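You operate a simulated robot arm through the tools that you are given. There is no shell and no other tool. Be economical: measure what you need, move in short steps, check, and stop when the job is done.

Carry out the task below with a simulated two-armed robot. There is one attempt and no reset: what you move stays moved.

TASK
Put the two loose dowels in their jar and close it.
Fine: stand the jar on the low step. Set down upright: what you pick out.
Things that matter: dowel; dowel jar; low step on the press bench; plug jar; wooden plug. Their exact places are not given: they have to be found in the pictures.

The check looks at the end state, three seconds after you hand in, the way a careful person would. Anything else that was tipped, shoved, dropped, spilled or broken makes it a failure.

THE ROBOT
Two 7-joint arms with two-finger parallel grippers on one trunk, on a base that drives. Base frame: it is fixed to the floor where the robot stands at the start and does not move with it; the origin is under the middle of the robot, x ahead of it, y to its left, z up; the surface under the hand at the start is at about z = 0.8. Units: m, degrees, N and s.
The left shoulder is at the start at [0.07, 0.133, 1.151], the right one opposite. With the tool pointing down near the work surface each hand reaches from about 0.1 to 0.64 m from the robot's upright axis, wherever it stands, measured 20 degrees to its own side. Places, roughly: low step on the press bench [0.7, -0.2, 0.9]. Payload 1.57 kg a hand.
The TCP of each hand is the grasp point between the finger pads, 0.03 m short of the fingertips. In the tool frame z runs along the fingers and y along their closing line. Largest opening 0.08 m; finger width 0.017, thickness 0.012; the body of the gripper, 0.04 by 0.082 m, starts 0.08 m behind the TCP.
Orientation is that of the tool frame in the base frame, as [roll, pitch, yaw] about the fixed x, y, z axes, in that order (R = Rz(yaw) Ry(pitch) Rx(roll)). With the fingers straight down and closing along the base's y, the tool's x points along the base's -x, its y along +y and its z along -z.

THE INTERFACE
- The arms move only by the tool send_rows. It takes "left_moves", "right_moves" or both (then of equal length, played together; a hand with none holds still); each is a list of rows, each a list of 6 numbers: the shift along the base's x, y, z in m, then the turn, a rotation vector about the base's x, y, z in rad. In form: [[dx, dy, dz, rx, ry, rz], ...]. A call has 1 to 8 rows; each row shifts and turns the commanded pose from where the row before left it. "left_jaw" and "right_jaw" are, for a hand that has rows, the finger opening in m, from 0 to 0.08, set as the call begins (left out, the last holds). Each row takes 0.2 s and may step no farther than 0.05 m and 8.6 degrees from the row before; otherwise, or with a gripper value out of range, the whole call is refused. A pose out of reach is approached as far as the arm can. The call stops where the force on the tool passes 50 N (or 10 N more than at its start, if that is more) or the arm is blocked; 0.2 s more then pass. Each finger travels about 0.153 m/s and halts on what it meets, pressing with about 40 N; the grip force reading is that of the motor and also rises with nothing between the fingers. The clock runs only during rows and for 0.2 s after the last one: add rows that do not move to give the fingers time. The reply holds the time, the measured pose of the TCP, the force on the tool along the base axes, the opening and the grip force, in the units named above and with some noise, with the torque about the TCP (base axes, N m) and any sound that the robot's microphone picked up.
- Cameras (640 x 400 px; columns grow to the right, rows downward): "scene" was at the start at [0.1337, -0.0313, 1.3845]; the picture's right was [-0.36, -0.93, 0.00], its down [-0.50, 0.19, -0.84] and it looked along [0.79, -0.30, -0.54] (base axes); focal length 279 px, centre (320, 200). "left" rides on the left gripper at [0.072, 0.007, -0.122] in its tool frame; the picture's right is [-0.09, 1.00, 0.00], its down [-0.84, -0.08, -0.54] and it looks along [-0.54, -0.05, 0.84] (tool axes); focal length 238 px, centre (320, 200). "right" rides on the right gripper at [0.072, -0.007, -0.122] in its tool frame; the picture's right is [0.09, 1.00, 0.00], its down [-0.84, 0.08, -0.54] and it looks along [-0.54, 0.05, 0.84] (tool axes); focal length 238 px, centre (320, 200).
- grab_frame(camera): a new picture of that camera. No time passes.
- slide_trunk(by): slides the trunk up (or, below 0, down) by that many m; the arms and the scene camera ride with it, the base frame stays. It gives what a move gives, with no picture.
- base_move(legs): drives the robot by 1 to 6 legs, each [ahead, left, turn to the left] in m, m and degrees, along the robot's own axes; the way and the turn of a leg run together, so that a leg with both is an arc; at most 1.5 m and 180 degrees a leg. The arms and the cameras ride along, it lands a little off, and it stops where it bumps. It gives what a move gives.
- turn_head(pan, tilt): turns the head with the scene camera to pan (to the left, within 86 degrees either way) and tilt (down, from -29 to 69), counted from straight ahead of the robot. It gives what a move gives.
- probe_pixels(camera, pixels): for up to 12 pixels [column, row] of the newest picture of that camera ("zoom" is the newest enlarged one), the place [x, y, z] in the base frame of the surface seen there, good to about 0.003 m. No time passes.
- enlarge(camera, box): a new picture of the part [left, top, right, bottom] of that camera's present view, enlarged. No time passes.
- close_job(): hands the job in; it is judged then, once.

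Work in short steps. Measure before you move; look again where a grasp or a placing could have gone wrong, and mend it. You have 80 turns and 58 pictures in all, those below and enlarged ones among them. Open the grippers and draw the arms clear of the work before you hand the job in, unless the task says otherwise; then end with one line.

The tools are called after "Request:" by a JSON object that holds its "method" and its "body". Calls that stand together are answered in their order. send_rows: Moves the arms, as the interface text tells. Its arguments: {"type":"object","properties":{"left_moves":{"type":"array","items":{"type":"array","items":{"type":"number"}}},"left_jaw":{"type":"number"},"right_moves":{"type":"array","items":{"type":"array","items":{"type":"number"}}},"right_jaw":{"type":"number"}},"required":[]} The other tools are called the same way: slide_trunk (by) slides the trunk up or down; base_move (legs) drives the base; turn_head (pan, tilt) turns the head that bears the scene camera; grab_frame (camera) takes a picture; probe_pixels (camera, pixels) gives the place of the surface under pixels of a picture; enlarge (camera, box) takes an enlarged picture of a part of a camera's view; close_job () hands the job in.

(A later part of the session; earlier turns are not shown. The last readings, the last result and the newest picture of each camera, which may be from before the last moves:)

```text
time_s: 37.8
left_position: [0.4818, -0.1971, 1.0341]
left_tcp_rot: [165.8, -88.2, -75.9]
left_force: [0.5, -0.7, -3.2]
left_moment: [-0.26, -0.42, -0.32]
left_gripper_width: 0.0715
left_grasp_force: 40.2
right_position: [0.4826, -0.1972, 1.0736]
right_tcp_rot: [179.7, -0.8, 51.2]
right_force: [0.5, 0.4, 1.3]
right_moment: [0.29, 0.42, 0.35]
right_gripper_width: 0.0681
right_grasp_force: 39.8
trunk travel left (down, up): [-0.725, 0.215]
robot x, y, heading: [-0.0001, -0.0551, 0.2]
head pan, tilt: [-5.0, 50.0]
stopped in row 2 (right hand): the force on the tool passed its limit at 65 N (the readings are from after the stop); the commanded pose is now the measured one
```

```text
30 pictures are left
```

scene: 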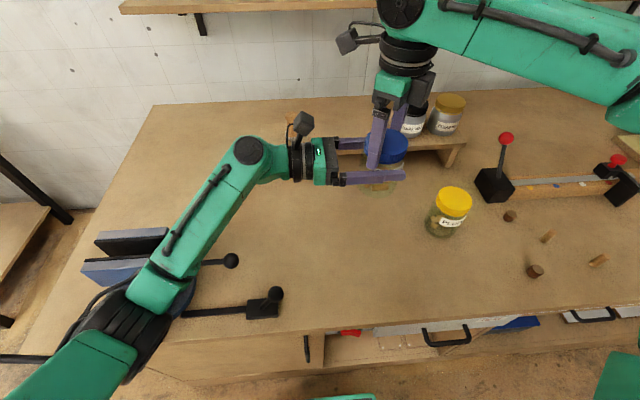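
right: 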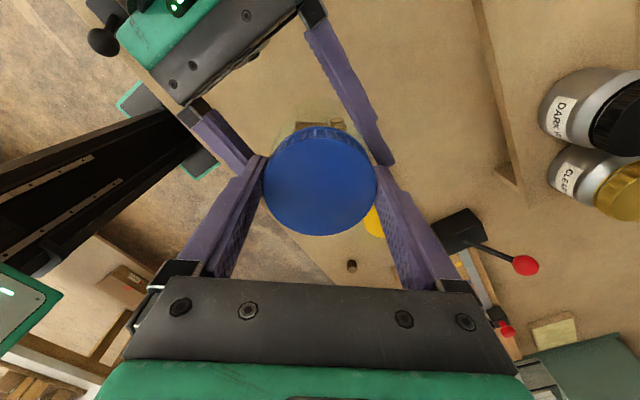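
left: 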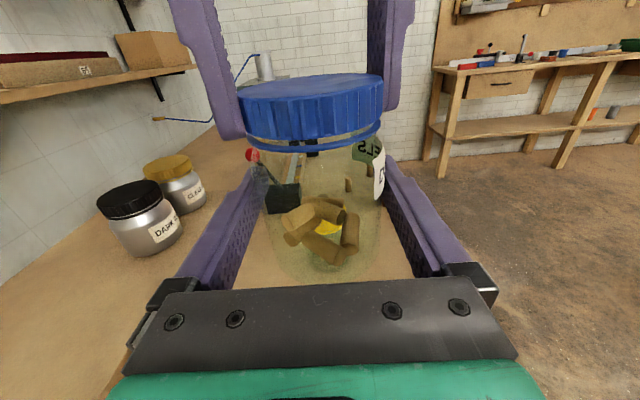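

My batch was a mistake: the first call was refused and the second pushed down with the jar still below. I inspect before moving anything.

Request:
{"method": "grab_frame", "body": {"camera": "left"}}

Request:
{"method": "enlarge", "body": {"camera": "scene", "box": [310, 90, 450, 220]}}

```text
29 pictures are left
```

left: 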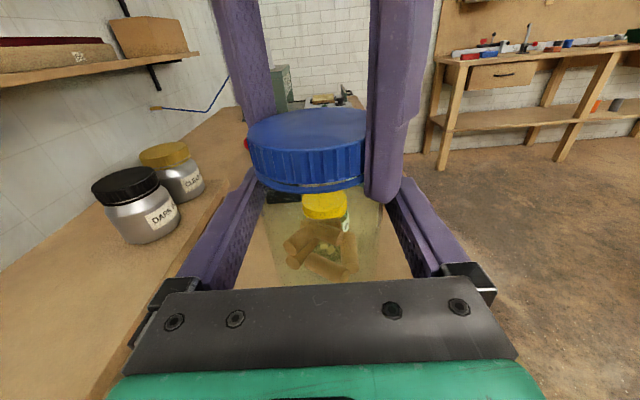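

```text
3.08 times, centred on (380, 155) of scene
```

zoom: 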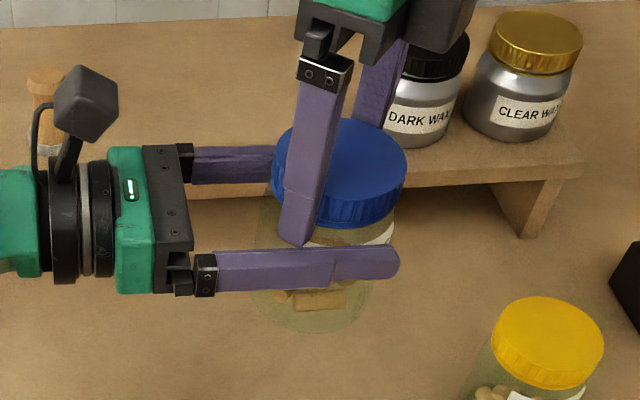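

The jar slid ~2–3 cm down within the left fingers but is still held (40 N, 71.5 mm), lid resting on it. I lift the right hand gently by 8 mm and read forces.

Request:
{"method": "send_rows", "body": {"right_moves": [[0, 0, 0.002, 0, 0, 0], [0, 0, 0.003, 0, 0, 0], [0, 0, 0.003, 0, 0, 0], [0, 0, 0, 0, 0, 0]]}}

```text
time_s: 38.8
left_position: [0.4807, -0.196, 1.0356]
left_tcp_rot: [164.0, -88.3, -74.0]
left_force: [-0.6, -0.1, -3.6]
left_moment: [0.01, -0.02, 0.05]
left_gripper_width: 0.0718
left_grasp_force: 39.9
right_position: [0.4812, -0.1976, 1.0828]
right_tcp_rot: [179.5, -0.8, 51.1]
right_force: [0.0, 0.4, -0.6]
right_moment: [0.01, -0.01, -0.03]
right_gripper_width: 0.066
right_grasp_force: 39.6
trunk travel left (down, up): [-0.725, 0.215]
robot x, y, heading: [-0.0, -0.0544, 0.1]
head pan, tilt: [-5.0, 50.0]
```

The right carries only the lid (0.6 N) and the left the jar (3.5 N). I lift the lid clear, straight up.

Request:
{"method": "send_rows", "body": {"right_moves": [[0, 0, 0.01, 0, 0, 0], [0, 0, 0.02, 0, 0, 0], [0, 0, 0.035, 0, 0, 0], [0, 0, 0.035, 0, 0, 0], [0, 0, 0, 0, 0, 0]]}}

Request:
{"method": "grab_frame", "body": {"camera": "left"}}

Request:
{"method": "enlarge", "body": {"camera": "scene", "box": [310, 90, 450, 220]}}

```text
time_s: 40.0
left_position: [0.4817, -0.1971, 1.0347]
left_tcp_rot: [164.4, -88.3, -74.4]
left_force: [-0.5, -0.1, -1.8]
left_moment: [0.02, 0.01, 0.05]
left_gripper_width: 0.0716
left_grasp_force: 40.1
right_position: [0.4753, -0.1921, 1.1783]
right_tcp_rot: [179.6, -0.9, 51.0]
right_force: [0.3, -0.6, -0.9]
right_moment: [-0.01, -0.01, 0.0]
right_gripper_width: 0.0661
right_grasp_force: 40.5
right hand out of reach, approached as far as the arm can: row 4
trunk travel left (down, up): [-0.725, 0.215]
robot x, y, heading: [0.0017, -0.0527, -0.0]
head pan, tilt: [-5.0, 50.0]
```

```text
27 pictures are left
```

left: 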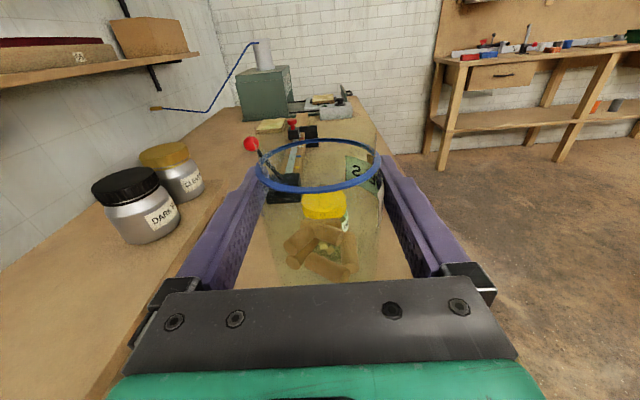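

```text
3.08 times, centred on (380, 155) of scene
```

zoom: 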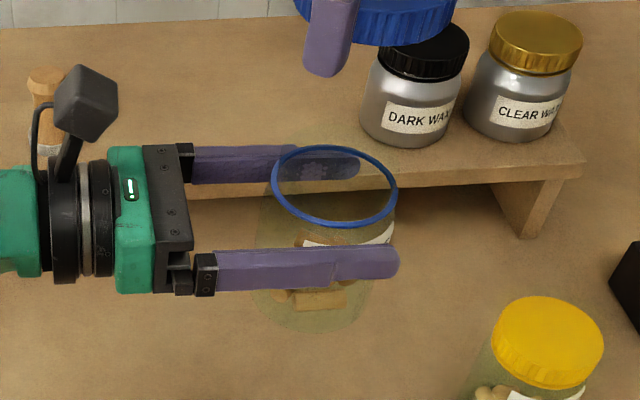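

The jar is open and intact. I carry the lid sideways to above (0.36,-0.36).

Request:
{"method": "send_rows", "body": {"right_moves": [[-0.023, -0.0336, 0, 0, 0, 0], [-0.023, -0.0336, 0, 0, 0, 0], [-0.023, -0.0336, 0, 0, 0, 0], [-0.023, -0.0336, 0, 0, 0, 0], [-0.023, -0.0336, 0, 0, 0, 0], [0, 0, 0, 0, 0, 0]]}}

```text
time_s: 41.4
left_position: [0.4818, -0.1956, 1.0341]
left_tcp_rot: [162.8, -88.3, -72.8]
left_force: [-0.1, 0.2, -3.4]
left_moment: [0.0, 0.01, 0.0]
left_gripper_width: 0.0715
left_grasp_force: 40.0
right_position: [0.3376, -0.3078, 1.1592]
right_tcp_rot: [179.6, -0.8, 51.0]
right_force: [0.5, 0.2, 1.0]
right_moment: [-0.03, 0.04, 0.02]
right_gripper_width: 0.0662
right_grasp_force: 39.5
right hand out of reach, approached as far as the arm can: row 2, 3, 4, 5
trunk travel left (down, up): [-0.725, 0.215]
robot x, y, heading: [0.0014, -0.0521, 0.1]
head pan, tilt: [-5.0, 50.0]
```

The wrist is near its limit at this yaw; I unwind 60° in place, then continue.

Request:
{"method": "send_rows", "body": {"right_moves": [[0, -0.01, 0, 0, 0, -0.13], [0, -0.01, 0, 0, 0, -0.13], [0, -0.01, 0, 0, 0, -0.13], [0, -0.01, 0, 0, 0, -0.13], [0, -0.01, 0, 0, 0, -0.13], [0, 0, 0, 0, 0, -0.13], [0, 0, 0, 0, 0, -0.13], [0, 0, 0, 0, 0, 0]]}}

```text
time_s: 43.2
left_position: [0.4799, -0.1963, 1.0352]
left_tcp_rot: [164.6, -88.4, -74.5]
left_force: [-0.9, 0.6, -2.3]
left_moment: [0.04, -0.01, 0.01]
left_gripper_width: 0.0715
left_grasp_force: 40.1
right_position: [0.3376, -0.3603, 1.1595]
right_tcp_rot: [179.6, -0.9, -1.1]
right_force: [-0.1, -0.2, 0.4]
right_moment: [-0.02, 0.02, 0.03]
right_gripper_width: 0.0661
right_grasp_force: 40.8
trunk travel left (down, up): [-0.725, 0.215]
robot x, y, heading: [-0.002, -0.0535, -0.0]
head pan, tilt: [-5.0, 50.0]
```

Good. I move to x=0.36, level the tool, and descend to z≈0.90 to look at how far the tips extend below the lid.

Request:
{"method": "send_rows", "body": {"right_moves": [[0.02, 0, -0.04, 0, 0.0157, 0], [0, 0, -0.045, 0, 0, 0], [0, 0, -0.045, 0, 0, 0], [0, 0, -0.045, 0, 0, 0], [0, 0, -0.045, 0, 0, 0], [0, 0, -0.04, 0, 0, 0], [0, 0, 0, 0, 0, 0]]}}

Request:
{"method": "enlarge", "body": {"camera": "scene", "box": [360, 150, 520, 310]}}

```text
time_s: 44.8
left_position: [0.4808, -0.1969, 1.0341]
left_tcp_rot: [164.8, -88.3, -74.8]
left_force: [0.4, 0.8, -2.6]
left_moment: [-0.01, 0.01, 0.0]
left_gripper_width: 0.0717
left_grasp_force: 39.8
right_position: [0.3572, -0.3604, 0.8988]
right_tcp_rot: [179.6, 0.0, -1.0]
right_force: [0.4, 0.0, 0.3]
right_moment: [-0.02, -0.03, -0.02]
right_gripper_width: 0.0664
right_grasp_force: 39.8
trunk travel left (down, up): [-0.725, 0.215]
robot x, y, heading: [0.0007, -0.0504, -0.1]
head pan, tilt: [-5.0, 50.0]
```

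```text
2.50 times, centred on (440, 230) of scene
```

zoom: 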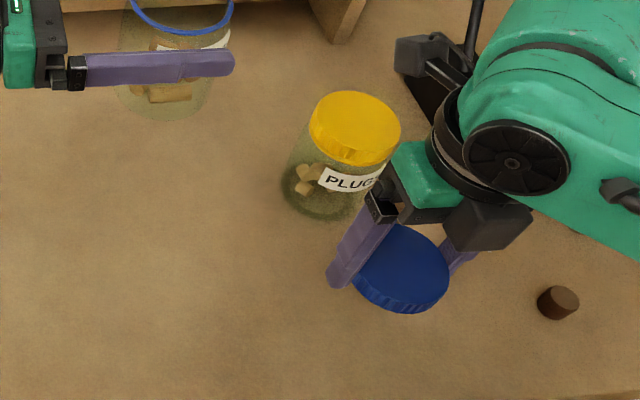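

I probe the lid's top and skirt to get its height in the fingers.

Request:
{"method": "probe_pixels", "body": {"camera": "zoom", "pixels": [[405, 265], [385, 275], [425, 270], [395, 302], [340, 275]]}}

```text
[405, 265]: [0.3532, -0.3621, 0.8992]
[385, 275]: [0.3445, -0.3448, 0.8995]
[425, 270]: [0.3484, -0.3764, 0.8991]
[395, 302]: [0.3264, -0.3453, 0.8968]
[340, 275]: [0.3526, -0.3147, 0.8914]
```

The lid bottom is 10 mm above the tips. I lower the tips to just above the bench (TCP 0.832) and release; the lid drops only ~1 cm flat.

Request:
{"method": "send_rows", "body": {"right_moves": [[0, 0, -0.03, 0, 0, 0], [0, 0, -0.025, 0, 0, 0], [0, 0, -0.012, 0, 0, 0], [0, 0, 0, 0, 0, 0]]}}

Request:
{"method": "send_rows", "body": {"right_moves": [[0, 0, 0, 0, 0, 0], [0, 0, 0, 0, 0, 0], [0, 0, 0, 0, 0, 0]], "right_jaw": 0.08}}

Request:
{"method": "grab_frame", "body": {"camera": "right"}}

```text
time_s: 45.8
left_position: [0.4808, -0.1952, 1.035]
left_tcp_rot: [164.5, -88.3, -74.6]
left_force: [0.2, -0.1, -2.6]
left_moment: [0.02, 0.0, -0.01]
left_gripper_width: 0.0711
left_grasp_force: 39.5
right_position: [0.3574, -0.3595, 0.8311]
right_tcp_rot: [179.4, 0.1, -1.0]
right_force: [0.1, 1.3, 0.3]
right_moment: [0.01, 0.01, -0.04]
right_gripper_width: 0.0661
right_grasp_force: 40.4
trunk travel left (down, up): [-0.725, 0.215]
robot x, y, heading: [-0.0003, -0.0525, 0.5]
head pan, tilt: [-5.0, 50.0]
```

```text
time_s: 46.6
left_position: [0.4806, -0.1974, 1.036]
left_tcp_rot: [164.7, -88.2, -74.6]
left_force: [1.0, -0.4, -2.3]
left_moment: [-0.02, 0.03, 0.0]
left_gripper_width: 0.0714
left_grasp_force: 40.4
right_position: [0.3588, -0.3606, 0.8306]
right_tcp_rot: [179.6, 0.2, -1.0]
right_force: [0.3, 0.3, 0.8]
right_moment: [-0.02, 0.03, 0.0]
right_gripper_width: 0.0799
right_grasp_force: 0.0
trunk travel left (down, up): [-0.725, 0.215]
robot x, y, heading: [-0.0001, -0.0535, -0.0]
head pan, tilt: [-5.0, 50.0]
```

```text
24 pictures are left
```

right: 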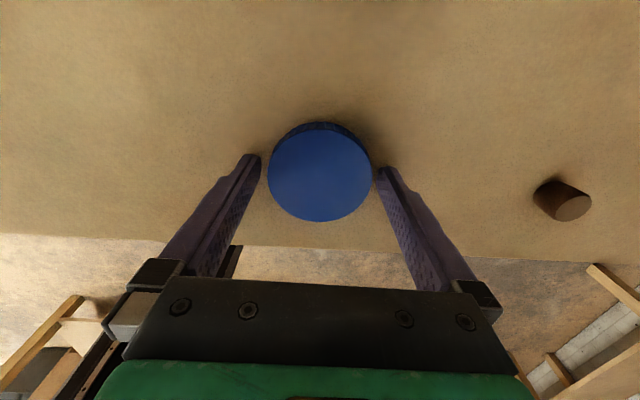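

Lid lies flat, top up. I raise the right hand and then drive 0.15 m right so both dowels are in reach.

Request:
{"method": "send_rows", "body": {"right_moves": [[0, 0, 0.03, 0, 0, 0], [0, 0, 0.05, 0, 0, 0], [0, 0, 0.05, 0, 0, 0], [0, -0.03, 0.03, 0, 0, 0], [0, 0, 0, 0, 0, 0]]}}

Request:
{"method": "base_move", "body": {"legs": [[0, -0.15, 0]]}}

Request:
{"method": "grab_frame", "body": {"camera": "scene"}}

```text
time_s: 47.8
left_position: [0.482, -0.1972, 1.0353]
left_tcp_rot: [163.7, -88.3, -73.8]
left_force: [-0.4, 0.2, -2.4]
left_moment: [0.02, 0.0, -0.01]
left_gripper_width: 0.0718
left_grasp_force: 40.5
right_position: [0.3579, -0.3888, 0.9938]
right_tcp_rot: [179.6, 0.2, -0.9]
right_force: [0.1, -0.6, 0.4]
right_moment: [-0.01, 0.01, -0.01]
right_gripper_width: 0.0801
right_grasp_force: 0.0
trunk travel left (down, up): [-0.725, 0.215]
robot x, y, heading: [0.0022, -0.0547, 0.3]
head pan, tilt: [-5.0, 50.0]
```

```text
time_s: 49.1
left_position: [0.4817, -0.3455, 1.0346]
left_tcp_rot: [164.0, -88.4, -73.9]
left_force: [-0.2, 1.1, -2.7]
left_moment: [0.02, -0.01, -0.05]
left_gripper_width: 0.0715
left_grasp_force: 40.0
right_position: [0.3595, -0.5387, 0.9937]
right_tcp_rot: [179.5, 0.1, -1.0]
right_force: [0.2, 0.6, 0.2]
right_moment: [-0.05, -0.01, 0.0]
right_gripper_width: 0.0802
right_grasp_force: 0.0
trunk travel left (down, up): [-0.725, 0.215]
robot x, y, heading: [-0.0001, -0.2061, 0.4]
head pan, tilt: [-5.0, 50.0]
```

```text
23 pictures are left
```

scene: 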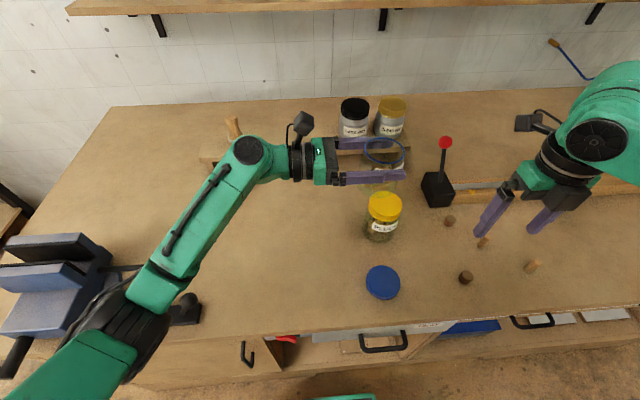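

All fine. I probe the visible dowel tops and the jar rim.

Request:
{"method": "enlarge", "body": {"camera": "scene", "box": [350, 120, 420, 200]}}

Request:
{"method": "probe_pixels", "body": {"camera": "scene", "pixels": [[537, 263], [531, 268], [486, 239], [480, 245], [466, 273], [450, 218], [383, 270]]}}

Request:
{"method": "grab_frame", "body": {"camera": "right"}}

```text
5.00 times, centred on (385, 160) of scene
```

zoom: 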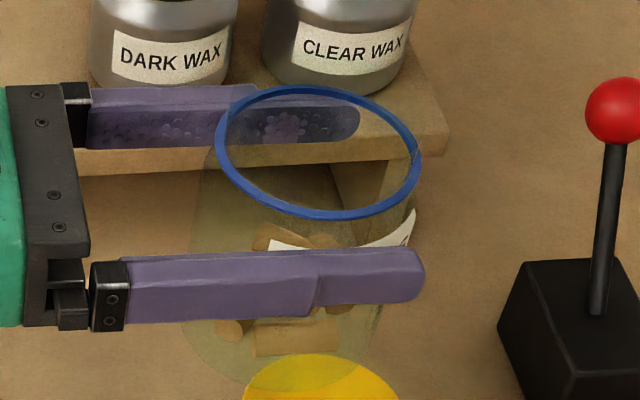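

```text
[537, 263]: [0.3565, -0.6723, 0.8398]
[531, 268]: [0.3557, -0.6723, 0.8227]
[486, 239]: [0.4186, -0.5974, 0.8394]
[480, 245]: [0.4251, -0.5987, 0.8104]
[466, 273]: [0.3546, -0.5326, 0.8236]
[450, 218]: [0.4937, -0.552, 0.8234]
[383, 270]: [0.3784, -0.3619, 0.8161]
```

```text
21 pictures are left
```

right: 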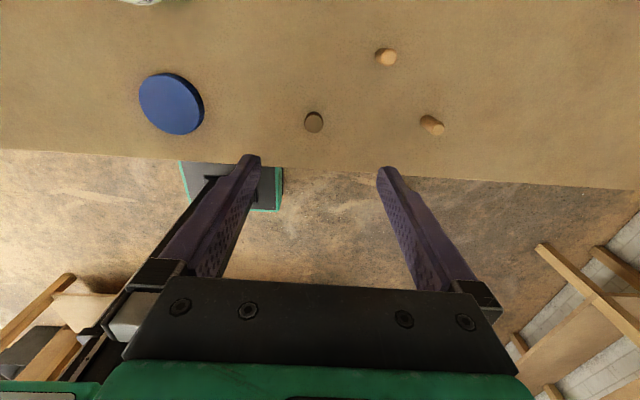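

I probe the dowel tops in the right view and rim points in the zoom.

Request:
{"method": "probe_pixels", "body": {"camera": "right", "pixels": [[390, 57], [378, 55], [436, 127], [425, 122], [314, 122]]}}

Request:
{"method": "probe_pixels", "body": {"camera": "zoom", "pixels": [[219, 145], [418, 165], [310, 89], [330, 214], [350, 92], [290, 206], [225, 120], [412, 188]]}}

```text
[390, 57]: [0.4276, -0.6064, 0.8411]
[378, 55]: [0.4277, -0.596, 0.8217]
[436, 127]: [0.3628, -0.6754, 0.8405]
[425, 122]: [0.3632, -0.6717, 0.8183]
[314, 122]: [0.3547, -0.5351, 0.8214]
```

```text
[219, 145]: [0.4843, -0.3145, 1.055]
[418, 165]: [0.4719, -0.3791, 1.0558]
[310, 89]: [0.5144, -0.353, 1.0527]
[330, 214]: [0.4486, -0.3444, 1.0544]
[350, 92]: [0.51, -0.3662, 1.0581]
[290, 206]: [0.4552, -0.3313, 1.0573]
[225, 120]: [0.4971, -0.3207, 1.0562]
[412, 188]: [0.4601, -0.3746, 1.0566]
```

Rim is level at z≈1.055, centred (0.4815,-0.347). Dowel 1 at (0.424,-0.602). I move above it with the jaw at 0.05 and descend to TCP z 0.85.

Request:
{"method": "send_rows", "body": {"right_moves": [[0.032, -0.032, 0, 0, 0, 0], [0.0325, -0.0315, 0, 0, 0, 0], [0, 0, -0.04, 0, 0, 0], [0, 0, -0.03, 0, 0, 0], [0, 0, 0, 0, 0, 0]], "right_jaw": 0.05}}

Request:
{"method": "grab_frame", "body": {"camera": "right"}}

```text
time_s: 50.3
left_position: [0.482, -0.3472, 1.034]
left_tcp_rot: [164.7, -88.3, -74.6]
left_force: [0.4, -0.3, -0.9]
left_moment: [-0.01, 0.04, -0.01]
left_gripper_width: 0.0712
left_grasp_force: 40.1
right_position: [0.4241, -0.6048, 0.9218]
right_tcp_rot: [179.5, 0.2, -0.9]
right_force: [0.1, 1.3, -0.4]
right_moment: [0.0, 0.0, 0.0]
right_gripper_width: 0.0501
right_grasp_force: 0.0
trunk travel left (down, up): [-0.725, 0.215]
robot x, y, heading: [0.002, -0.2091, 0.3]
head pan, tilt: [-5.0, 50.0]
```

```text
20 pictures are left
```

right: 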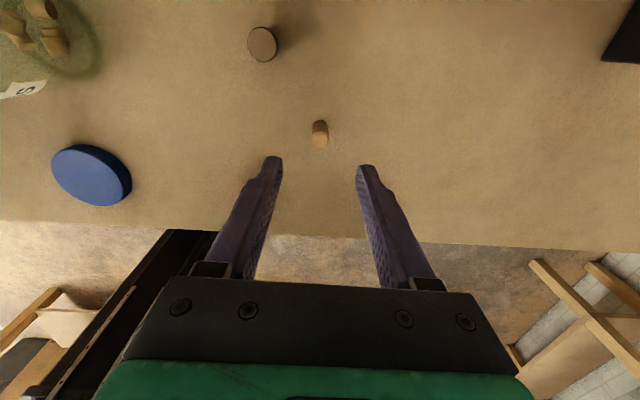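

Dowel centred between fingers (320,133). Descend 72 mm and close.

Request:
{"method": "send_rows", "body": {"right_moves": [[0, 0.001, -0.03, 0, 0, 0], [0, 0, -0.027, 0, 0, 0], [0, 0, -0.015, 0, 0, 0], [0, 0, 0, 0, 0, 0]]}}

Request:
{"method": "send_rows", "body": {"right_moves": [[0, 0, 0, 0, 0, 0], [0, 0, 0, 0, 0, 0]], "right_jaw": 0.008}}

Request:
{"method": "grab_frame", "body": {"camera": "right"}}

```text
time_s: 51.3
left_position: [0.4815, -0.3487, 1.0354]
left_tcp_rot: [164.7, -88.3, -74.6]
left_force: [0.4, 0.0, -2.3]
left_moment: [-0.02, -0.03, -0.03]
left_gripper_width: 0.0712
left_grasp_force: 39.8
right_position: [0.4243, -0.6025, 0.8496]
right_tcp_rot: [179.5, 0.2, -0.9]
right_force: [0.2, -0.4, 0.4]
right_moment: [-0.01, 0.02, 0.02]
right_gripper_width: 0.05
right_grasp_force: 0.1
trunk travel left (down, up): [-0.725, 0.215]
robot x, y, heading: [0.0046, -0.2067, 0.4]
head pan, tilt: [-5.0, 50.0]
```

```text
time_s: 51.9
left_position: [0.4827, -0.3478, 1.0354]
left_tcp_rot: [164.7, -88.3, -74.5]
left_force: [-0.1, -0.6, -2.1]
left_moment: [-0.01, 0.02, 0.01]
left_gripper_width: 0.0714
left_grasp_force: 40.1
right_position: [0.4244, -0.6025, 0.8508]
right_tcp_rot: [179.7, 0.1, -0.9]
right_force: [-0.8, -0.1, 0.8]
right_moment: [0.03, 0.0, 0.0]
right_gripper_width: 0.0113
right_grasp_force: 17.6
trunk travel left (down, up): [-0.725, 0.215]
robot x, y, heading: [0.0013, -0.2088, 0.4]
head pan, tilt: [-5.0, 50.0]
```

```text
19 pictures are left
```

right: 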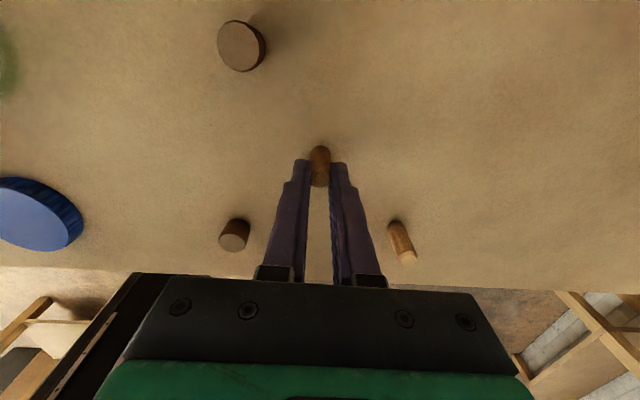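

Dowel gripped (11.3 mm, force rising). I lift it straight up by 0.30 m.

Request:
{"method": "send_rows", "body": {"right_moves": [[0, 0, 0.02, 0, 0, 0], [0, 0, 0.045, 0, 0, 0], [0, 0, 0.045, 0, 0, 0], [0, 0, 0.045, 0, 0, 0], [0, 0, 0.05, 0, 0, 0], [0, 0, 0.05, 0, 0, 0], [0, 0, 0.045, 0, 0, 0], [0, 0, 0, 0, 0, 0]]}}

```text
time_s: 53.7
left_position: [0.478, -0.3478, 1.0373]
left_tcp_rot: [172.7, -88.4, -82.6]
left_force: [-1.0, 1.0, -1.6]
left_moment: [0.05, 0.01, -0.01]
left_gripper_width: 0.0714
left_grasp_force: 40.2
right_position: [0.4201, -0.6019, 1.1538]
right_tcp_rot: [179.6, -0.1, -1.1]
right_force: [-0.1, -0.2, 0.6]
right_moment: [0.0, -0.09, -0.02]
right_gripper_width: 0.0122
right_grasp_force: 29.2
trunk travel left (down, up): [-0.725, 0.215]
robot x, y, heading: [-0.0003, -0.2032, 0.0]
head pan, tilt: [-5.0, 50.0]
```

Readings shifted slightly; I check the right view for the dowel.

Request:
{"method": "grab_frame", "body": {"camera": "right"}}

Request:
{"method": "grab_frame", "body": {"camera": "scene"}}

```text
18 pictures are left
```

right: 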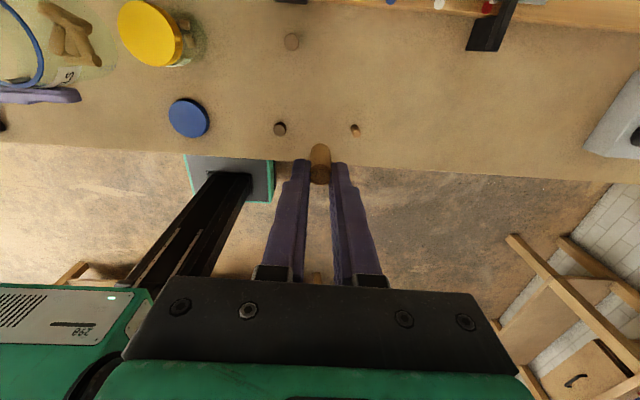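

```text
17 pictures are left
```

scene: 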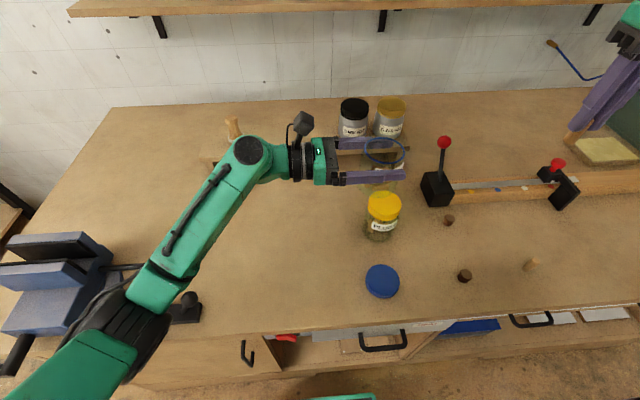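

Dowel held upright. I carry it over the jar mouth at (0.478,-0.348).

Request:
{"method": "send_rows", "body": {"right_moves": [[0.0097, 0.0423, 0, 0, 0, 0], [0.0097, 0.0423, 0, 0, 0, 0], [0.0097, 0.0423, 0, 0, 0, 0], [0.0097, 0.0423, 0, 0, 0, 0], [0.0097, 0.0423, 0, 0, 0, 0], [0.0095, 0.0423, 0, 0, 0, 0], [0, 0, 0, 0, 0, 0]]}}

Request:
{"method": "enlarge", "body": {"camera": "scene", "box": [330, 90, 430, 200]}}

```text
time_s: 55.3
left_position: [0.4809, -0.3492, 1.0348]
left_tcp_rot: [165.9, -88.3, -75.8]
left_force: [-0.4, 0.1, -2.0]
left_moment: [-0.01, 0.0, 0.0]
left_gripper_width: 0.0713
left_grasp_force: 40.1
right_position: [0.4797, -0.3495, 1.1513]
right_tcp_rot: [179.5, 0.1, -1.0]
right_force: [-0.1, -0.4, 0.8]
right_moment: [0.03, 0.01, -0.02]
right_gripper_width: 0.0123
right_grasp_force: 29.6
trunk travel left (down, up): [-0.725, 0.215]
robot x, y, heading: [0.0006, -0.2049, 0.5]
head pan, tilt: [-5.0, 50.0]
```

```text
3.64 times, centred on (380, 145) of scene
```

zoom: 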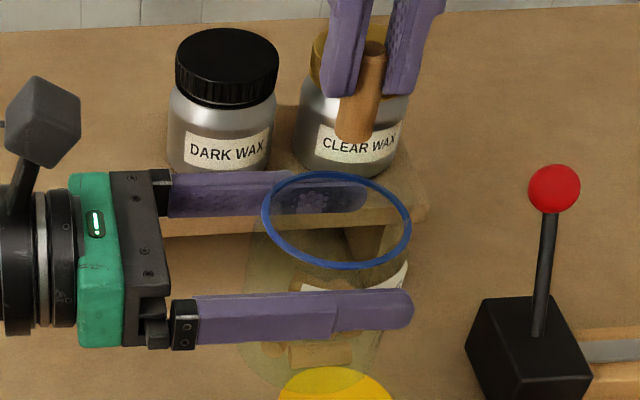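

Dowel is above the mouth. I lower 65 mm in small rows, then open slightly (to 22 mm).

Request:
{"method": "send_rows", "body": {"right_moves": [[0, 0.001, -0.02, 0, 0, 0], [0, 0, -0.02, 0, 0, 0], [0, 0, -0.015, 0, 0, 0], [0, 0, -0.01, 0, 0, 0], [0, 0, 0, 0, 0, 0]]}}

Request:
{"method": "enlarge", "body": {"camera": "scene", "box": [330, 90, 430, 200]}}

```text
time_s: 56.5
left_position: [0.4814, -0.348, 1.0349]
left_tcp_rot: [164.9, -88.3, -74.9]
left_force: [-0.2, 0.1, -1.9]
left_moment: [0.0, -0.04, 0.02]
left_gripper_width: 0.0715
left_grasp_force: 40.5
right_position: [0.4816, -0.3464, 1.0881]
right_tcp_rot: [179.6, 0.1, -0.9]
right_force: [-0.2, -0.3, 0.2]
right_moment: [0.01, 0.02, 0.03]
right_gripper_width: 0.0125
right_grasp_force: 29.3
trunk travel left (down, up): [-0.725, 0.215]
robot x, y, heading: [-0.0011, -0.207, 0.2]
head pan, tilt: [-5.0, 50.0]
```

```text
3.64 times, centred on (380, 145) of scene
```

zoom: 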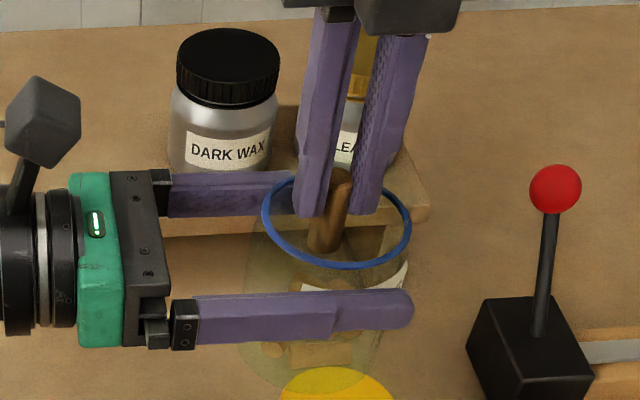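

The dowel and fingertips are inside the mouth ring. I release slightly.

Request:
{"method": "send_rows", "body": {"right_moves": [[0, 0, 0, 0, 0, 0], [0, 0, 0, 0, 0, 0], [0, 0, 0, 0, 0, 0]], "right_jaw": 0.024}}

Request:
{"method": "send_rows", "body": {"right_moves": [[0, 0, 0.02, 0, 0, 0], [0, 0, 0.04, 0, 0, 0], [0, 0, 0, 0, 0, 0]]}}

Request:
{"method": "grab_frame", "body": {"camera": "left"}}

```text
time_s: 57.3
left_position: [0.482, -0.3475, 1.0353]
left_tcp_rot: [164.5, -88.2, -74.4]
left_force: [0.0, 0.0, -2.7]
left_moment: [0.02, 0.0, -0.02]
left_gripper_width: 0.0713
left_grasp_force: 39.8
right_position: [0.4823, -0.3476, 1.0893]
right_tcp_rot: [179.7, 0.1, -0.9]
right_force: [0.6, -0.3, 0.0]
right_moment: [0.01, -0.01, 0.02]
right_gripper_width: 0.0239
right_grasp_force: 0.1
trunk travel left (down, up): [-0.725, 0.215]
robot x, y, heading: [-0.0053, -0.2043, 0.2]
head pan, tilt: [-5.0, 50.0]
```

```text
time_s: 58.1
left_position: [0.4808, -0.3476, 1.0348]
left_tcp_rot: [163.8, -88.2, -73.7]
left_force: [1.1, 0.0, -2.2]
left_moment: [0.01, 0.0, -0.01]
left_gripper_width: 0.0711
left_grasp_force: 40.2
right_position: [0.4835, -0.3485, 1.148]
right_tcp_rot: [179.6, 0.2, -1.1]
right_force: [-0.1, -0.8, 0.3]
right_moment: [0.0, 0.01, -0.02]
right_gripper_width: 0.0239
right_grasp_force: 0.0
trunk travel left (down, up): [-0.725, 0.215]
robot x, y, heading: [0.0009, -0.2074, 0.7]
head pan, tilt: [-5.0, 50.0]
```

```text
14 pictures are left
```

left: 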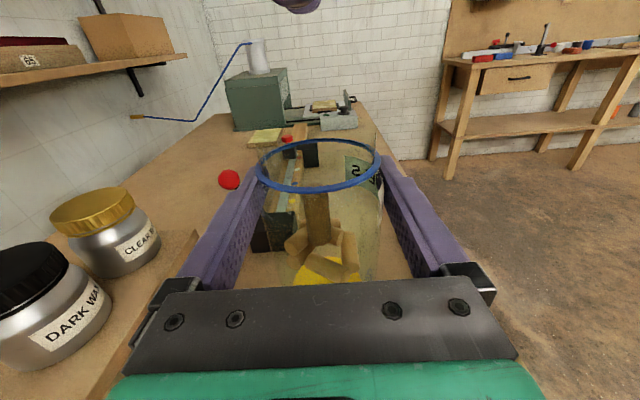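

First dowel is in the jar. Now I move to above dowel 2 at (0.361,-0.673), opening to 0.05 on the way down.

Request:
{"method": "send_rows", "body": {"right_moves": [[-0.0153, -0.0405, 0, 0, 0, 0], [-0.0153, -0.0405, 0, 0, 0, 0], [-0.0153, -0.0405, 0, 0, 0, 0], [-0.0153, -0.0405, 0, 0, 0, 0], [-0.0153, -0.0405, 0, 0, 0, 0], [-0.0153, -0.0405, 0, 0, 0, 0], [-0.0153, -0.0405, 0, 0, 0, 0], [-0.0153, -0.0405, 0, 0, 0, 0]]}}

Request:
{"method": "send_rows", "body": {"right_moves": [[0, 0, -0.045, 0, 0, 0], [0, 0, -0.045, 0, 0, 0], [0, 0, -0.045, 0, 0, 0], [0, 0, -0.045, 0, 0, 0], [0, 0, -0.045, 0, 0, 0], [0, 0, 0, 0, 0, 0]], "right_jaw": 0.05}}

Request:
{"method": "grab_frame", "body": {"camera": "right"}}

```text
time_s: 59.9
left_position: [0.4824, -0.3483, 1.0344]
left_tcp_rot: [164.2, -88.2, -73.9]
left_force: [-0.4, 0.7, -3.2]
left_moment: [0.0, -0.01, 0.0]
left_gripper_width: 0.0715
left_grasp_force: 40.6
right_position: [0.3756, -0.6744, 1.1452]
right_tcp_rot: [179.6, 0.1, -0.8]
right_force: [0.3, -0.7, -0.1]
right_moment: [0.03, 0.02, -0.06]
right_gripper_width: 0.0238
right_grasp_force: 0.1
right hand out of reach, approached as far as the arm can: row 8
trunk travel left (down, up): [-0.725, 0.215]
robot x, y, heading: [-0.0001, -0.2034, 0.4]
head pan, tilt: [-5.0, 50.0]
```

```text
time_s: 61.3
left_position: [0.4828, -0.3472, 1.0354]
left_tcp_rot: [164.8, -88.4, -74.8]
left_force: [-0.3, 0.2, -2.9]
left_moment: [-0.05, 0.0, 0.02]
left_gripper_width: 0.0712
left_grasp_force: 40.1
right_position: [0.3751, -0.6704, 0.9215]
right_tcp_rot: [179.6, -0.1, -0.8]
right_force: [-0.2, 0.1, 0.4]
right_moment: [0.0, 0.03, 0.01]
right_gripper_width: 0.05
right_grasp_force: 0.0
trunk travel left (down, up): [-0.725, 0.215]
robot x, y, heading: [0.0005, -0.2034, 0.3]
head pan, tilt: [-5.0, 50.0]
```

```text
13 pictures are left
```

right: 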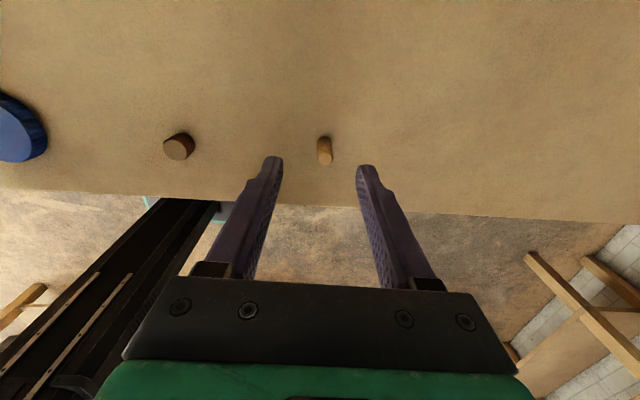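

I correct −14 mm in x, −2 mm in y while lowering.

Request:
{"method": "send_rows", "body": {"right_moves": [[-0.0145, -0.003, 0, 0, 0, 0], [0, 0, -0.02, 0, 0, 0], [0, 0, 0, 0, 0, 0]]}}

Request:
{"method": "grab_frame", "body": {"camera": "right"}}

Request:
{"method": "probe_pixels", "body": {"camera": "right", "pixels": [[320, 140], [320, 145], [320, 150], [320, 155], [320, 160]]}}

```text
time_s: 62.1
left_position: [0.4816, -0.3479, 1.0355]
left_tcp_rot: [164.6, -88.3, -74.6]
left_force: [0.9, -0.1, -1.6]
left_moment: [-0.02, -0.01, 0.01]
left_gripper_width: 0.0713
left_grasp_force: 39.9
right_position: [0.3591, -0.6741, 0.8999]
right_tcp_rot: [179.6, 0.0, -1.0]
right_force: [0.0, -0.4, 0.8]
right_moment: [-0.02, -0.02, 0.01]
right_gripper_width: 0.0499
right_grasp_force: 0.1
trunk travel left (down, up): [-0.725, 0.215]
robot x, y, heading: [0.004, -0.2049, 0.4]
head pan, tilt: [-5.0, 50.0]
```

```text
12 pictures are left
```

right: 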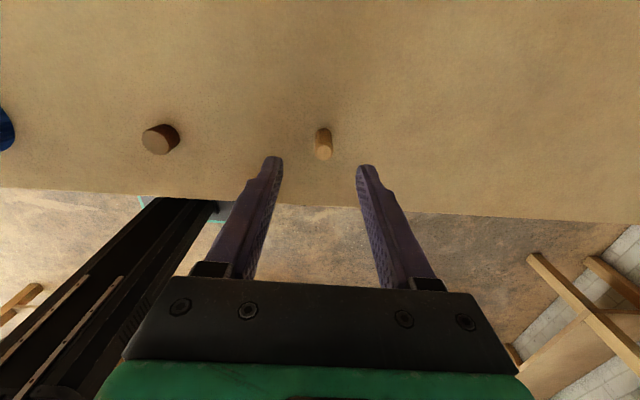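

```text
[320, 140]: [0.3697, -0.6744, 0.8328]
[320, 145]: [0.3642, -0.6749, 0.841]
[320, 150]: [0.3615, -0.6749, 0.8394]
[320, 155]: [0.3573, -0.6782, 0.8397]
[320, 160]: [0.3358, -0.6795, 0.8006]
```

Dowel top centre (0.362,-0.675), matching the TCP. I descend to 0.85 and close.

Request:
{"method": "send_rows", "body": {"right_moves": [[0.002, -0.001, -0.025, 0, 0, 0], [0, 0, -0.025, 0, 0, 0], [0, 0, 0, 0, 0, 0]]}}

Request:
{"method": "send_rows", "body": {"right_moves": [[0, 0, 0, 0, 0, 0], [0, 0, 0, 0, 0, 0], [0, 0, 0, 0, 0, 0]], "right_jaw": 0.008}}

```text
time_s: 62.9
left_position: [0.4813, -0.3479, 1.036]
left_tcp_rot: [165.2, -88.3, -74.9]
left_force: [0.3, 0.4, -2.8]
left_moment: [-0.03, 0.01, 0.03]
left_gripper_width: 0.0715
left_grasp_force: 40.2
right_position: [0.3603, -0.6762, 0.8482]
right_tcp_rot: [179.4, 0.1, -0.9]
right_force: [-0.8, 0.1, 0.2]
right_moment: [-0.02, 0.0, 0.02]
right_gripper_width: 0.0502
right_grasp_force: 0.1
trunk travel left (down, up): [-0.725, 0.215]
robot x, y, heading: [0.0008, -0.2075, 0.4]
head pan, tilt: [-5.0, 50.0]
```

```text
time_s: 63.7
left_position: [0.4817, -0.3474, 1.035]
left_tcp_rot: [164.7, -88.2, -74.5]
left_force: [0.1, 0.0, -2.4]
left_moment: [-0.01, 0.01, -0.02]
left_gripper_width: 0.0713
left_grasp_force: 40.0
right_position: [0.362, -0.6763, 0.8482]
right_tcp_rot: [179.5, 0.1, -0.9]
right_force: [-0.1, -0.3, 0.2]
right_moment: [-0.02, 0.02, -0.01]
right_gripper_width: 0.0099
right_grasp_force: 1.3
trunk travel left (down, up): [-0.725, 0.215]
robot x, y, heading: [0.0012, -0.2096, 0.3]
head pan, tilt: [-5.0, 50.0]
```

Width 9.9 mm with little force: doubtful grasp. I look.

Request:
{"method": "enlarge", "body": {"camera": "right", "box": [260, 110, 380, 230]}}

```text
3.33 times, centred on (320, 170) of right
```

zoom: 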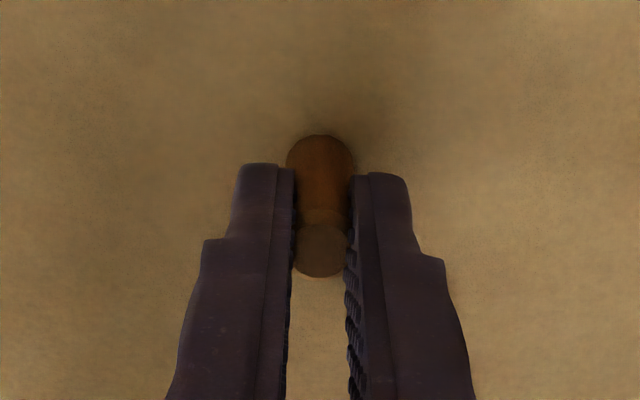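

The dowel is between the pads. I command a tighter jaw (0) to reach full force.

Request:
{"method": "send_rows", "body": {"right_moves": [[0, 0, 0, 0, 0, 0], [0, 0, 0, 0, 0, 0], [0, 0, 0, 0, 0, 0]], "right_jaw": 0.0}}

```text
time_s: 64.5
left_position: [0.4818, -0.3472, 1.0347]
left_tcp_rot: [164.7, -88.3, -74.6]
left_force: [0.2, 0.1, -1.9]
left_moment: [-0.02, 0.01, 0.0]
left_gripper_width: 0.0713
left_grasp_force: 39.7
right_position: [0.3621, -0.677, 0.8491]
right_tcp_rot: [179.7, 0.1, -0.9]
right_force: [0.7, 0.8, -0.3]
right_moment: [0.01, -0.03, 0.02]
right_gripper_width: 0.0123
right_grasp_force: 29.2
trunk travel left (down, up): [-0.725, 0.215]
robot x, y, heading: [-0.0011, -0.2052, 0.1]
head pan, tilt: [-5.0, 50.0]
```

Gripped (12.3 mm, 29 N). I lift it and come partly inward.

Request:
{"method": "send_rows", "body": {"right_moves": [[0, 0, 0.02, 0, 0, 0], [0, 0, 0.045, 0, 0, 0], [0, 0, 0.045, 0, 0, 0], [0, 0, 0.045, 0, 0, 0], [0.005, 0.02, 0.04, 0, 0, 0], [0.005, 0.02, 0.04, 0, 0, 0], [0.005, 0.02, 0.04, 0, 0, 0], [0.005, 0.02, 0.03, 0, 0, 0]]}}

```text
time_s: 66.3
left_position: [0.4854, -0.3459, 1.0322]
left_tcp_rot: [157.9, -88.3, -67.8]
left_force: [1.2, -0.2, -3.5]
left_moment: [-0.01, 0.0, -0.02]
left_gripper_width: 0.0714
left_grasp_force: 40.0
right_position: [0.3845, -0.5924, 1.1537]
right_tcp_rot: [179.5, 0.3, -0.9]
right_force: [1.1, 0.0, -0.1]
right_moment: [-0.01, 0.08, 0.0]
right_gripper_width: 0.012
right_grasp_force: 29.4
right hand out of reach, approached as far as the arm can: row 6
trunk travel left (down, up): [-0.725, 0.215]
robot x, y, heading: [0.0019, -0.2059, 0.2]
head pan, tilt: [-5.0, 50.0]
```

Still held. I carry it over the jar mouth (0.482,-0.347).

Request:
{"method": "send_rows", "body": {"right_moves": [[0.0163, 0.041, 0, 0, 0, 0], [0.0163, 0.041, 0, 0, 0, 0], [0.0163, 0.041, 0, 0, 0, 0], [0.0163, 0.041, 0, 0, 0, 0], [0.0163, 0.041, 0, 0, 0, 0], [0.0163, 0.041, 0, 0, 0, 0], [0, 0, 0, 0, 0, 0], [0, 0, 0, 0, 0, 0]]}}

Request:
{"method": "enlarge", "body": {"camera": "scene", "box": [330, 90, 430, 200]}}

```text
time_s: 68.1
left_position: [0.4819, -0.3479, 1.0354]
left_tcp_rot: [165.2, -88.3, -75.2]
left_force: [-0.4, 0.5, -3.1]
left_moment: [0.01, 0.03, 0.0]
left_gripper_width: 0.0713
left_grasp_force: 39.9
right_position: [0.4764, -0.3484, 1.1556]
right_tcp_rot: [179.6, 0.1, -1.0]
right_force: [0.2, 0.2, 0.4]
right_moment: [0.0, 0.01, 0.0]
right_gripper_width: 0.0123
right_grasp_force: 30.1
trunk travel left (down, up): [-0.725, 0.215]
robot x, y, heading: [0.0014, -0.2047, 0.0]
head pan, tilt: [-5.0, 50.0]
```

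```text
3.64 times, centred on (380, 145) of scene
```

zoom: 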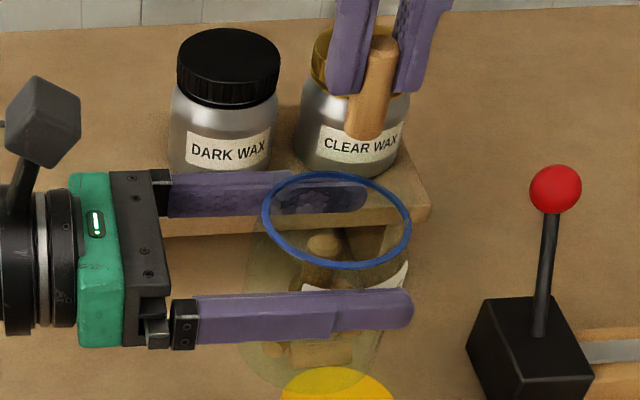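

The first dowel's top sits inside near the centre-front, so I lower the second 1 cm farther to +x and release at TCP ≈1.095.

Request:
{"method": "send_rows", "body": {"right_moves": [[0.014, 0.0005, -0.01, 0, 0, 0], [0, 0, -0.02, 0, 0, 0], [0, 0, -0.02, 0, 0, 0], [0, 0, -0.01, 0, 0, 0], [0, 0, 0, 0, 0, 0]]}}

Request:
{"method": "send_rows", "body": {"right_moves": [[0, 0, 0, 0, 0, 0], [0, 0, 0, 0, 0, 0], [0, 0, 0, 0, 0, 0]], "right_jaw": 0.024}}

Request:
{"method": "enlarge", "body": {"camera": "left", "box": [220, 50, 420, 290]}}

```text
time_s: 69.3
left_position: [0.4814, -0.3491, 1.0356]
left_tcp_rot: [164.9, -88.4, -74.9]
left_force: [0.1, -0.9, -2.2]
left_moment: [-0.01, 0.05, -0.01]
left_gripper_width: 0.0712
left_grasp_force: 39.7
right_position: [0.4921, -0.3504, 1.0955]
right_tcp_rot: [179.6, 0.1, -1.0]
right_force: [-0.3, 0.1, 1.1]
right_moment: [0.02, 0.01, -0.02]
right_gripper_width: 0.0122
right_grasp_force: 29.4
trunk travel left (down, up): [-0.725, 0.215]
robot x, y, heading: [0.0005, -0.2048, 0.5]
head pan, tilt: [-5.0, 50.0]
```

```text
time_s: 70.1
left_position: [0.4812, -0.3478, 1.0347]
left_tcp_rot: [164.3, -88.3, -74.1]
left_force: [3.4, -5.6, -2.5]
left_moment: [0.16, 0.12, -0.03]
left_gripper_width: 0.0712
left_grasp_force: 40.3
right_position: [0.491, -0.3518, 1.0952]
right_tcp_rot: [179.6, 0.2, -0.9]
right_force: [-3.1, 4.4, -0.3]
right_moment: [0.15, 0.08, -0.04]
right_gripper_width: 0.0202
right_grasp_force: 0.0
trunk travel left (down, up): [-0.725, 0.215]
robot x, y, heading: [-0.0015, -0.2055, 0.1]
head pan, tilt: [-5.0, 50.0]
```

```text
1.67 times, centred on (320, 170) of left
```

zoom: 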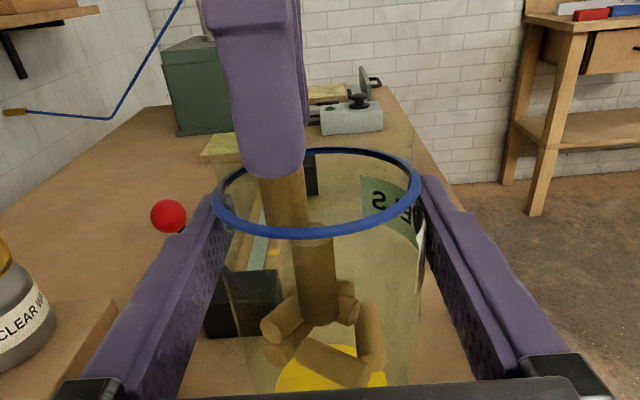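

The finger touched the neck when opening and the dowel has apparently not dropped fully. I look from the scene camera.

Request:
{"method": "enlarge", "body": {"camera": "scene", "box": [340, 100, 420, 190]}}

```text
4.44 times, centred on (380, 145) of scene
```

zoom: 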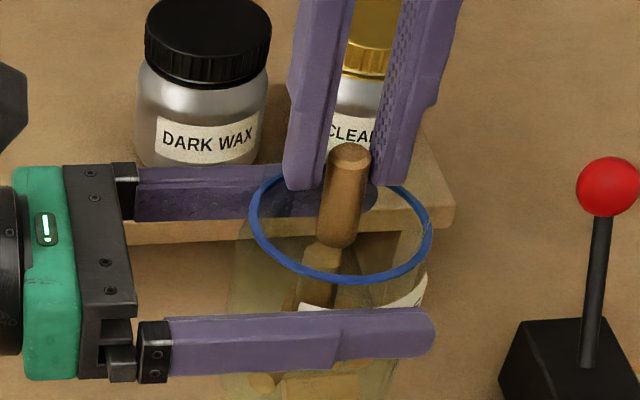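

Dowel 2 is standing on dowel 1's end. I probe both positions.

Request:
{"method": "probe_pixels", "body": {"camera": "zoom", "pixels": [[350, 155], [340, 235], [325, 252], [330, 262], [318, 290], [315, 250]]}}

```text
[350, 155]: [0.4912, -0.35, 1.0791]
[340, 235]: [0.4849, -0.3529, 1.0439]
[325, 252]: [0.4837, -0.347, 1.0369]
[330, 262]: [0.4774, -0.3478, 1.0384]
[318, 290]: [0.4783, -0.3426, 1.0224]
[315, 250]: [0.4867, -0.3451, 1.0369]
```

Dowel 1 top at (0.482,-0.346,1.037); dowel 2 only overlaps by ~2 mm. I regrip dowel 2.

Request:
{"method": "send_rows", "body": {"right_moves": [[0, 0, 0, 0, 0, 0], [0, 0, 0, 0, 0, 0], [0, 0, 0, 0, 0, 0]], "right_jaw": 0.0}}

```text
time_s: 70.9
left_position: [0.4809, -0.3485, 1.0353]
left_tcp_rot: [164.5, -88.4, -74.2]
left_force: [0.2, 0.7, -3.0]
left_moment: [0.03, 0.0, -0.02]
left_gripper_width: 0.0713
left_grasp_force: 40.0
right_position: [0.4911, -0.3508, 1.0952]
right_tcp_rot: [179.5, 0.1, -0.9]
right_force: [-0.5, -1.0, 1.6]
right_moment: [-0.03, 0.0, -0.02]
right_gripper_width: 0.0118
right_grasp_force: 29.3
trunk travel left (down, up): [-0.725, 0.215]
robot x, y, heading: [0.0022, -0.207, 0.2]
head pan, tilt: [-5.0, 50.0]
```

Regripped. I raise 4 mm, shift +5 mm x and +2 mm y, then lower 16 mm beside dowel 1.

Request:
{"method": "send_rows", "body": {"right_moves": [[0, 0, 0.004, 0, 0, 0], [0.0055, 0.002, 0, 0, 0, 0], [0, 0, -0.006, 0, 0, 0], [0, 0, -0.005, 0, 0, 0], [0, 0, -0.005, 0, 0, 0], [0, 0, 0, 0, 0, 0]]}}

```text
time_s: 72.3
left_position: [0.4804, -0.3491, 1.0356]
left_tcp_rot: [166.4, -88.4, -76.5]
left_force: [-3.5, 2.7, -16.2]
left_moment: [-0.02, 0.23, 0.04]
left_gripper_width: 0.0714
left_grasp_force: 40.3
right_position: [0.4983, -0.3488, 1.0833]
right_tcp_rot: [179.7, -0.2, -1.2]
right_force: [4.2, -3.1, 13.8]
right_moment: [-0.13, -0.12, -0.03]
right_gripper_width: 0.0121
right_grasp_force: 29.5
trunk travel left (down, up): [-0.725, 0.215]
robot x, y, heading: [-0.0031, -0.2042, 0.2]
head pan, tilt: [-5.0, 50.0]
```

Contact 14 N upward (on the pile or shoulder). I back off 3 mm and open a little.

Request:
{"method": "send_rows", "body": {"right_moves": [[-0.001, 0, 0.003, 0, 0, 0], [0, 0, 0, 0, 0, 0]]}}

Request:
{"method": "send_rows", "body": {"right_moves": [[0, 0, 0, 0, 0, 0], [0, 0, 0, 0, 0, 0], [0, 0, 0, 0, 0, 0]], "right_jaw": 0.019}}

Request:
{"method": "enlarge", "body": {"camera": "scene", "box": [340, 100, 420, 190]}}

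```text
time_s: 72.9
left_position: [0.4812, -0.3474, 1.0367]
left_tcp_rot: [166.5, -88.5, -76.4]
left_force: [-1.5, 0.3, -8.4]
left_moment: [0.0, 0.08, 0.0]
left_gripper_width: 0.0714
left_grasp_force: 40.4
right_position: [0.4971, -0.3473, 1.0851]
right_tcp_rot: [179.6, 0.2, -1.0]
right_force: [2.1, 0.3, 4.9]
right_moment: [0.0, -0.09, 0.03]
right_gripper_width: 0.0123
right_grasp_force: 29.3
trunk travel left (down, up): [-0.725, 0.215]
robot x, y, heading: [-0.0, -0.2035, 0.5]
head pan, tilt: [-5.0, 50.0]
```

```text
time_s: 73.7
left_position: [0.4818, -0.3464, 1.0346]
left_tcp_rot: [164.6, -88.3, -74.5]
left_force: [-0.8, 0.8, -2.2]
left_moment: [-0.01, 0.0, -0.02]
left_gripper_width: 0.0712
left_grasp_force: 40.1
right_position: [0.4977, -0.3469, 1.0862]
right_tcp_rot: [179.6, 0.3, -0.9]
right_force: [0.6, -0.4, 0.1]
right_moment: [-0.02, 0.01, 0.03]
right_gripper_width: 0.0191
right_grasp_force: 0.2
trunk travel left (down, up): [-0.725, 0.215]
robot x, y, heading: [0.0013, -0.208, 0.1]
head pan, tilt: [-5.0, 50.0]
```

```text
4.44 times, centred on (380, 145) of scene
```

zoom: 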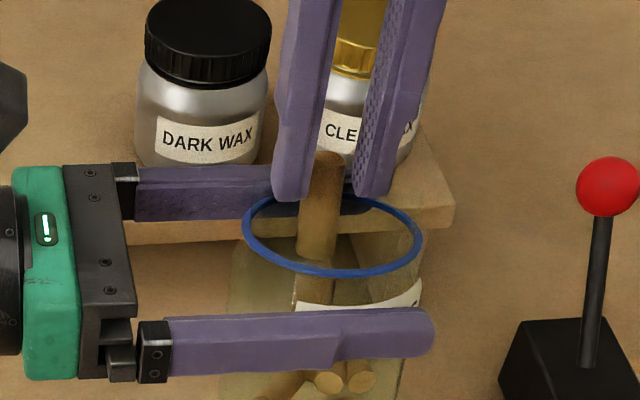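

I probe positions in this zoom (free) to understand the stack.

Request:
{"method": "probe_pixels", "body": {"camera": "zoom", "pixels": [[325, 158], [320, 200], [317, 245], [317, 257], [317, 268], [315, 290], [250, 235], [418, 240], [325, 200], [330, 272], [330, 380], [360, 375]]}}

```text
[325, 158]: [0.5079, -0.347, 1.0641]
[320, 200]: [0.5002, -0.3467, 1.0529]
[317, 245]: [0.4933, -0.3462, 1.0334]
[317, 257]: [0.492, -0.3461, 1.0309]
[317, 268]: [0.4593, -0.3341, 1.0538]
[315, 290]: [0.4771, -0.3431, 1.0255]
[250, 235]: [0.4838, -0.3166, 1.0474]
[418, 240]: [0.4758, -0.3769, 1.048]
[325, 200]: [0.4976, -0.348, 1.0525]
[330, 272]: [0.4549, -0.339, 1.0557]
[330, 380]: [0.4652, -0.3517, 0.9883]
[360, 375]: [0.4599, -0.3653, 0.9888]
```

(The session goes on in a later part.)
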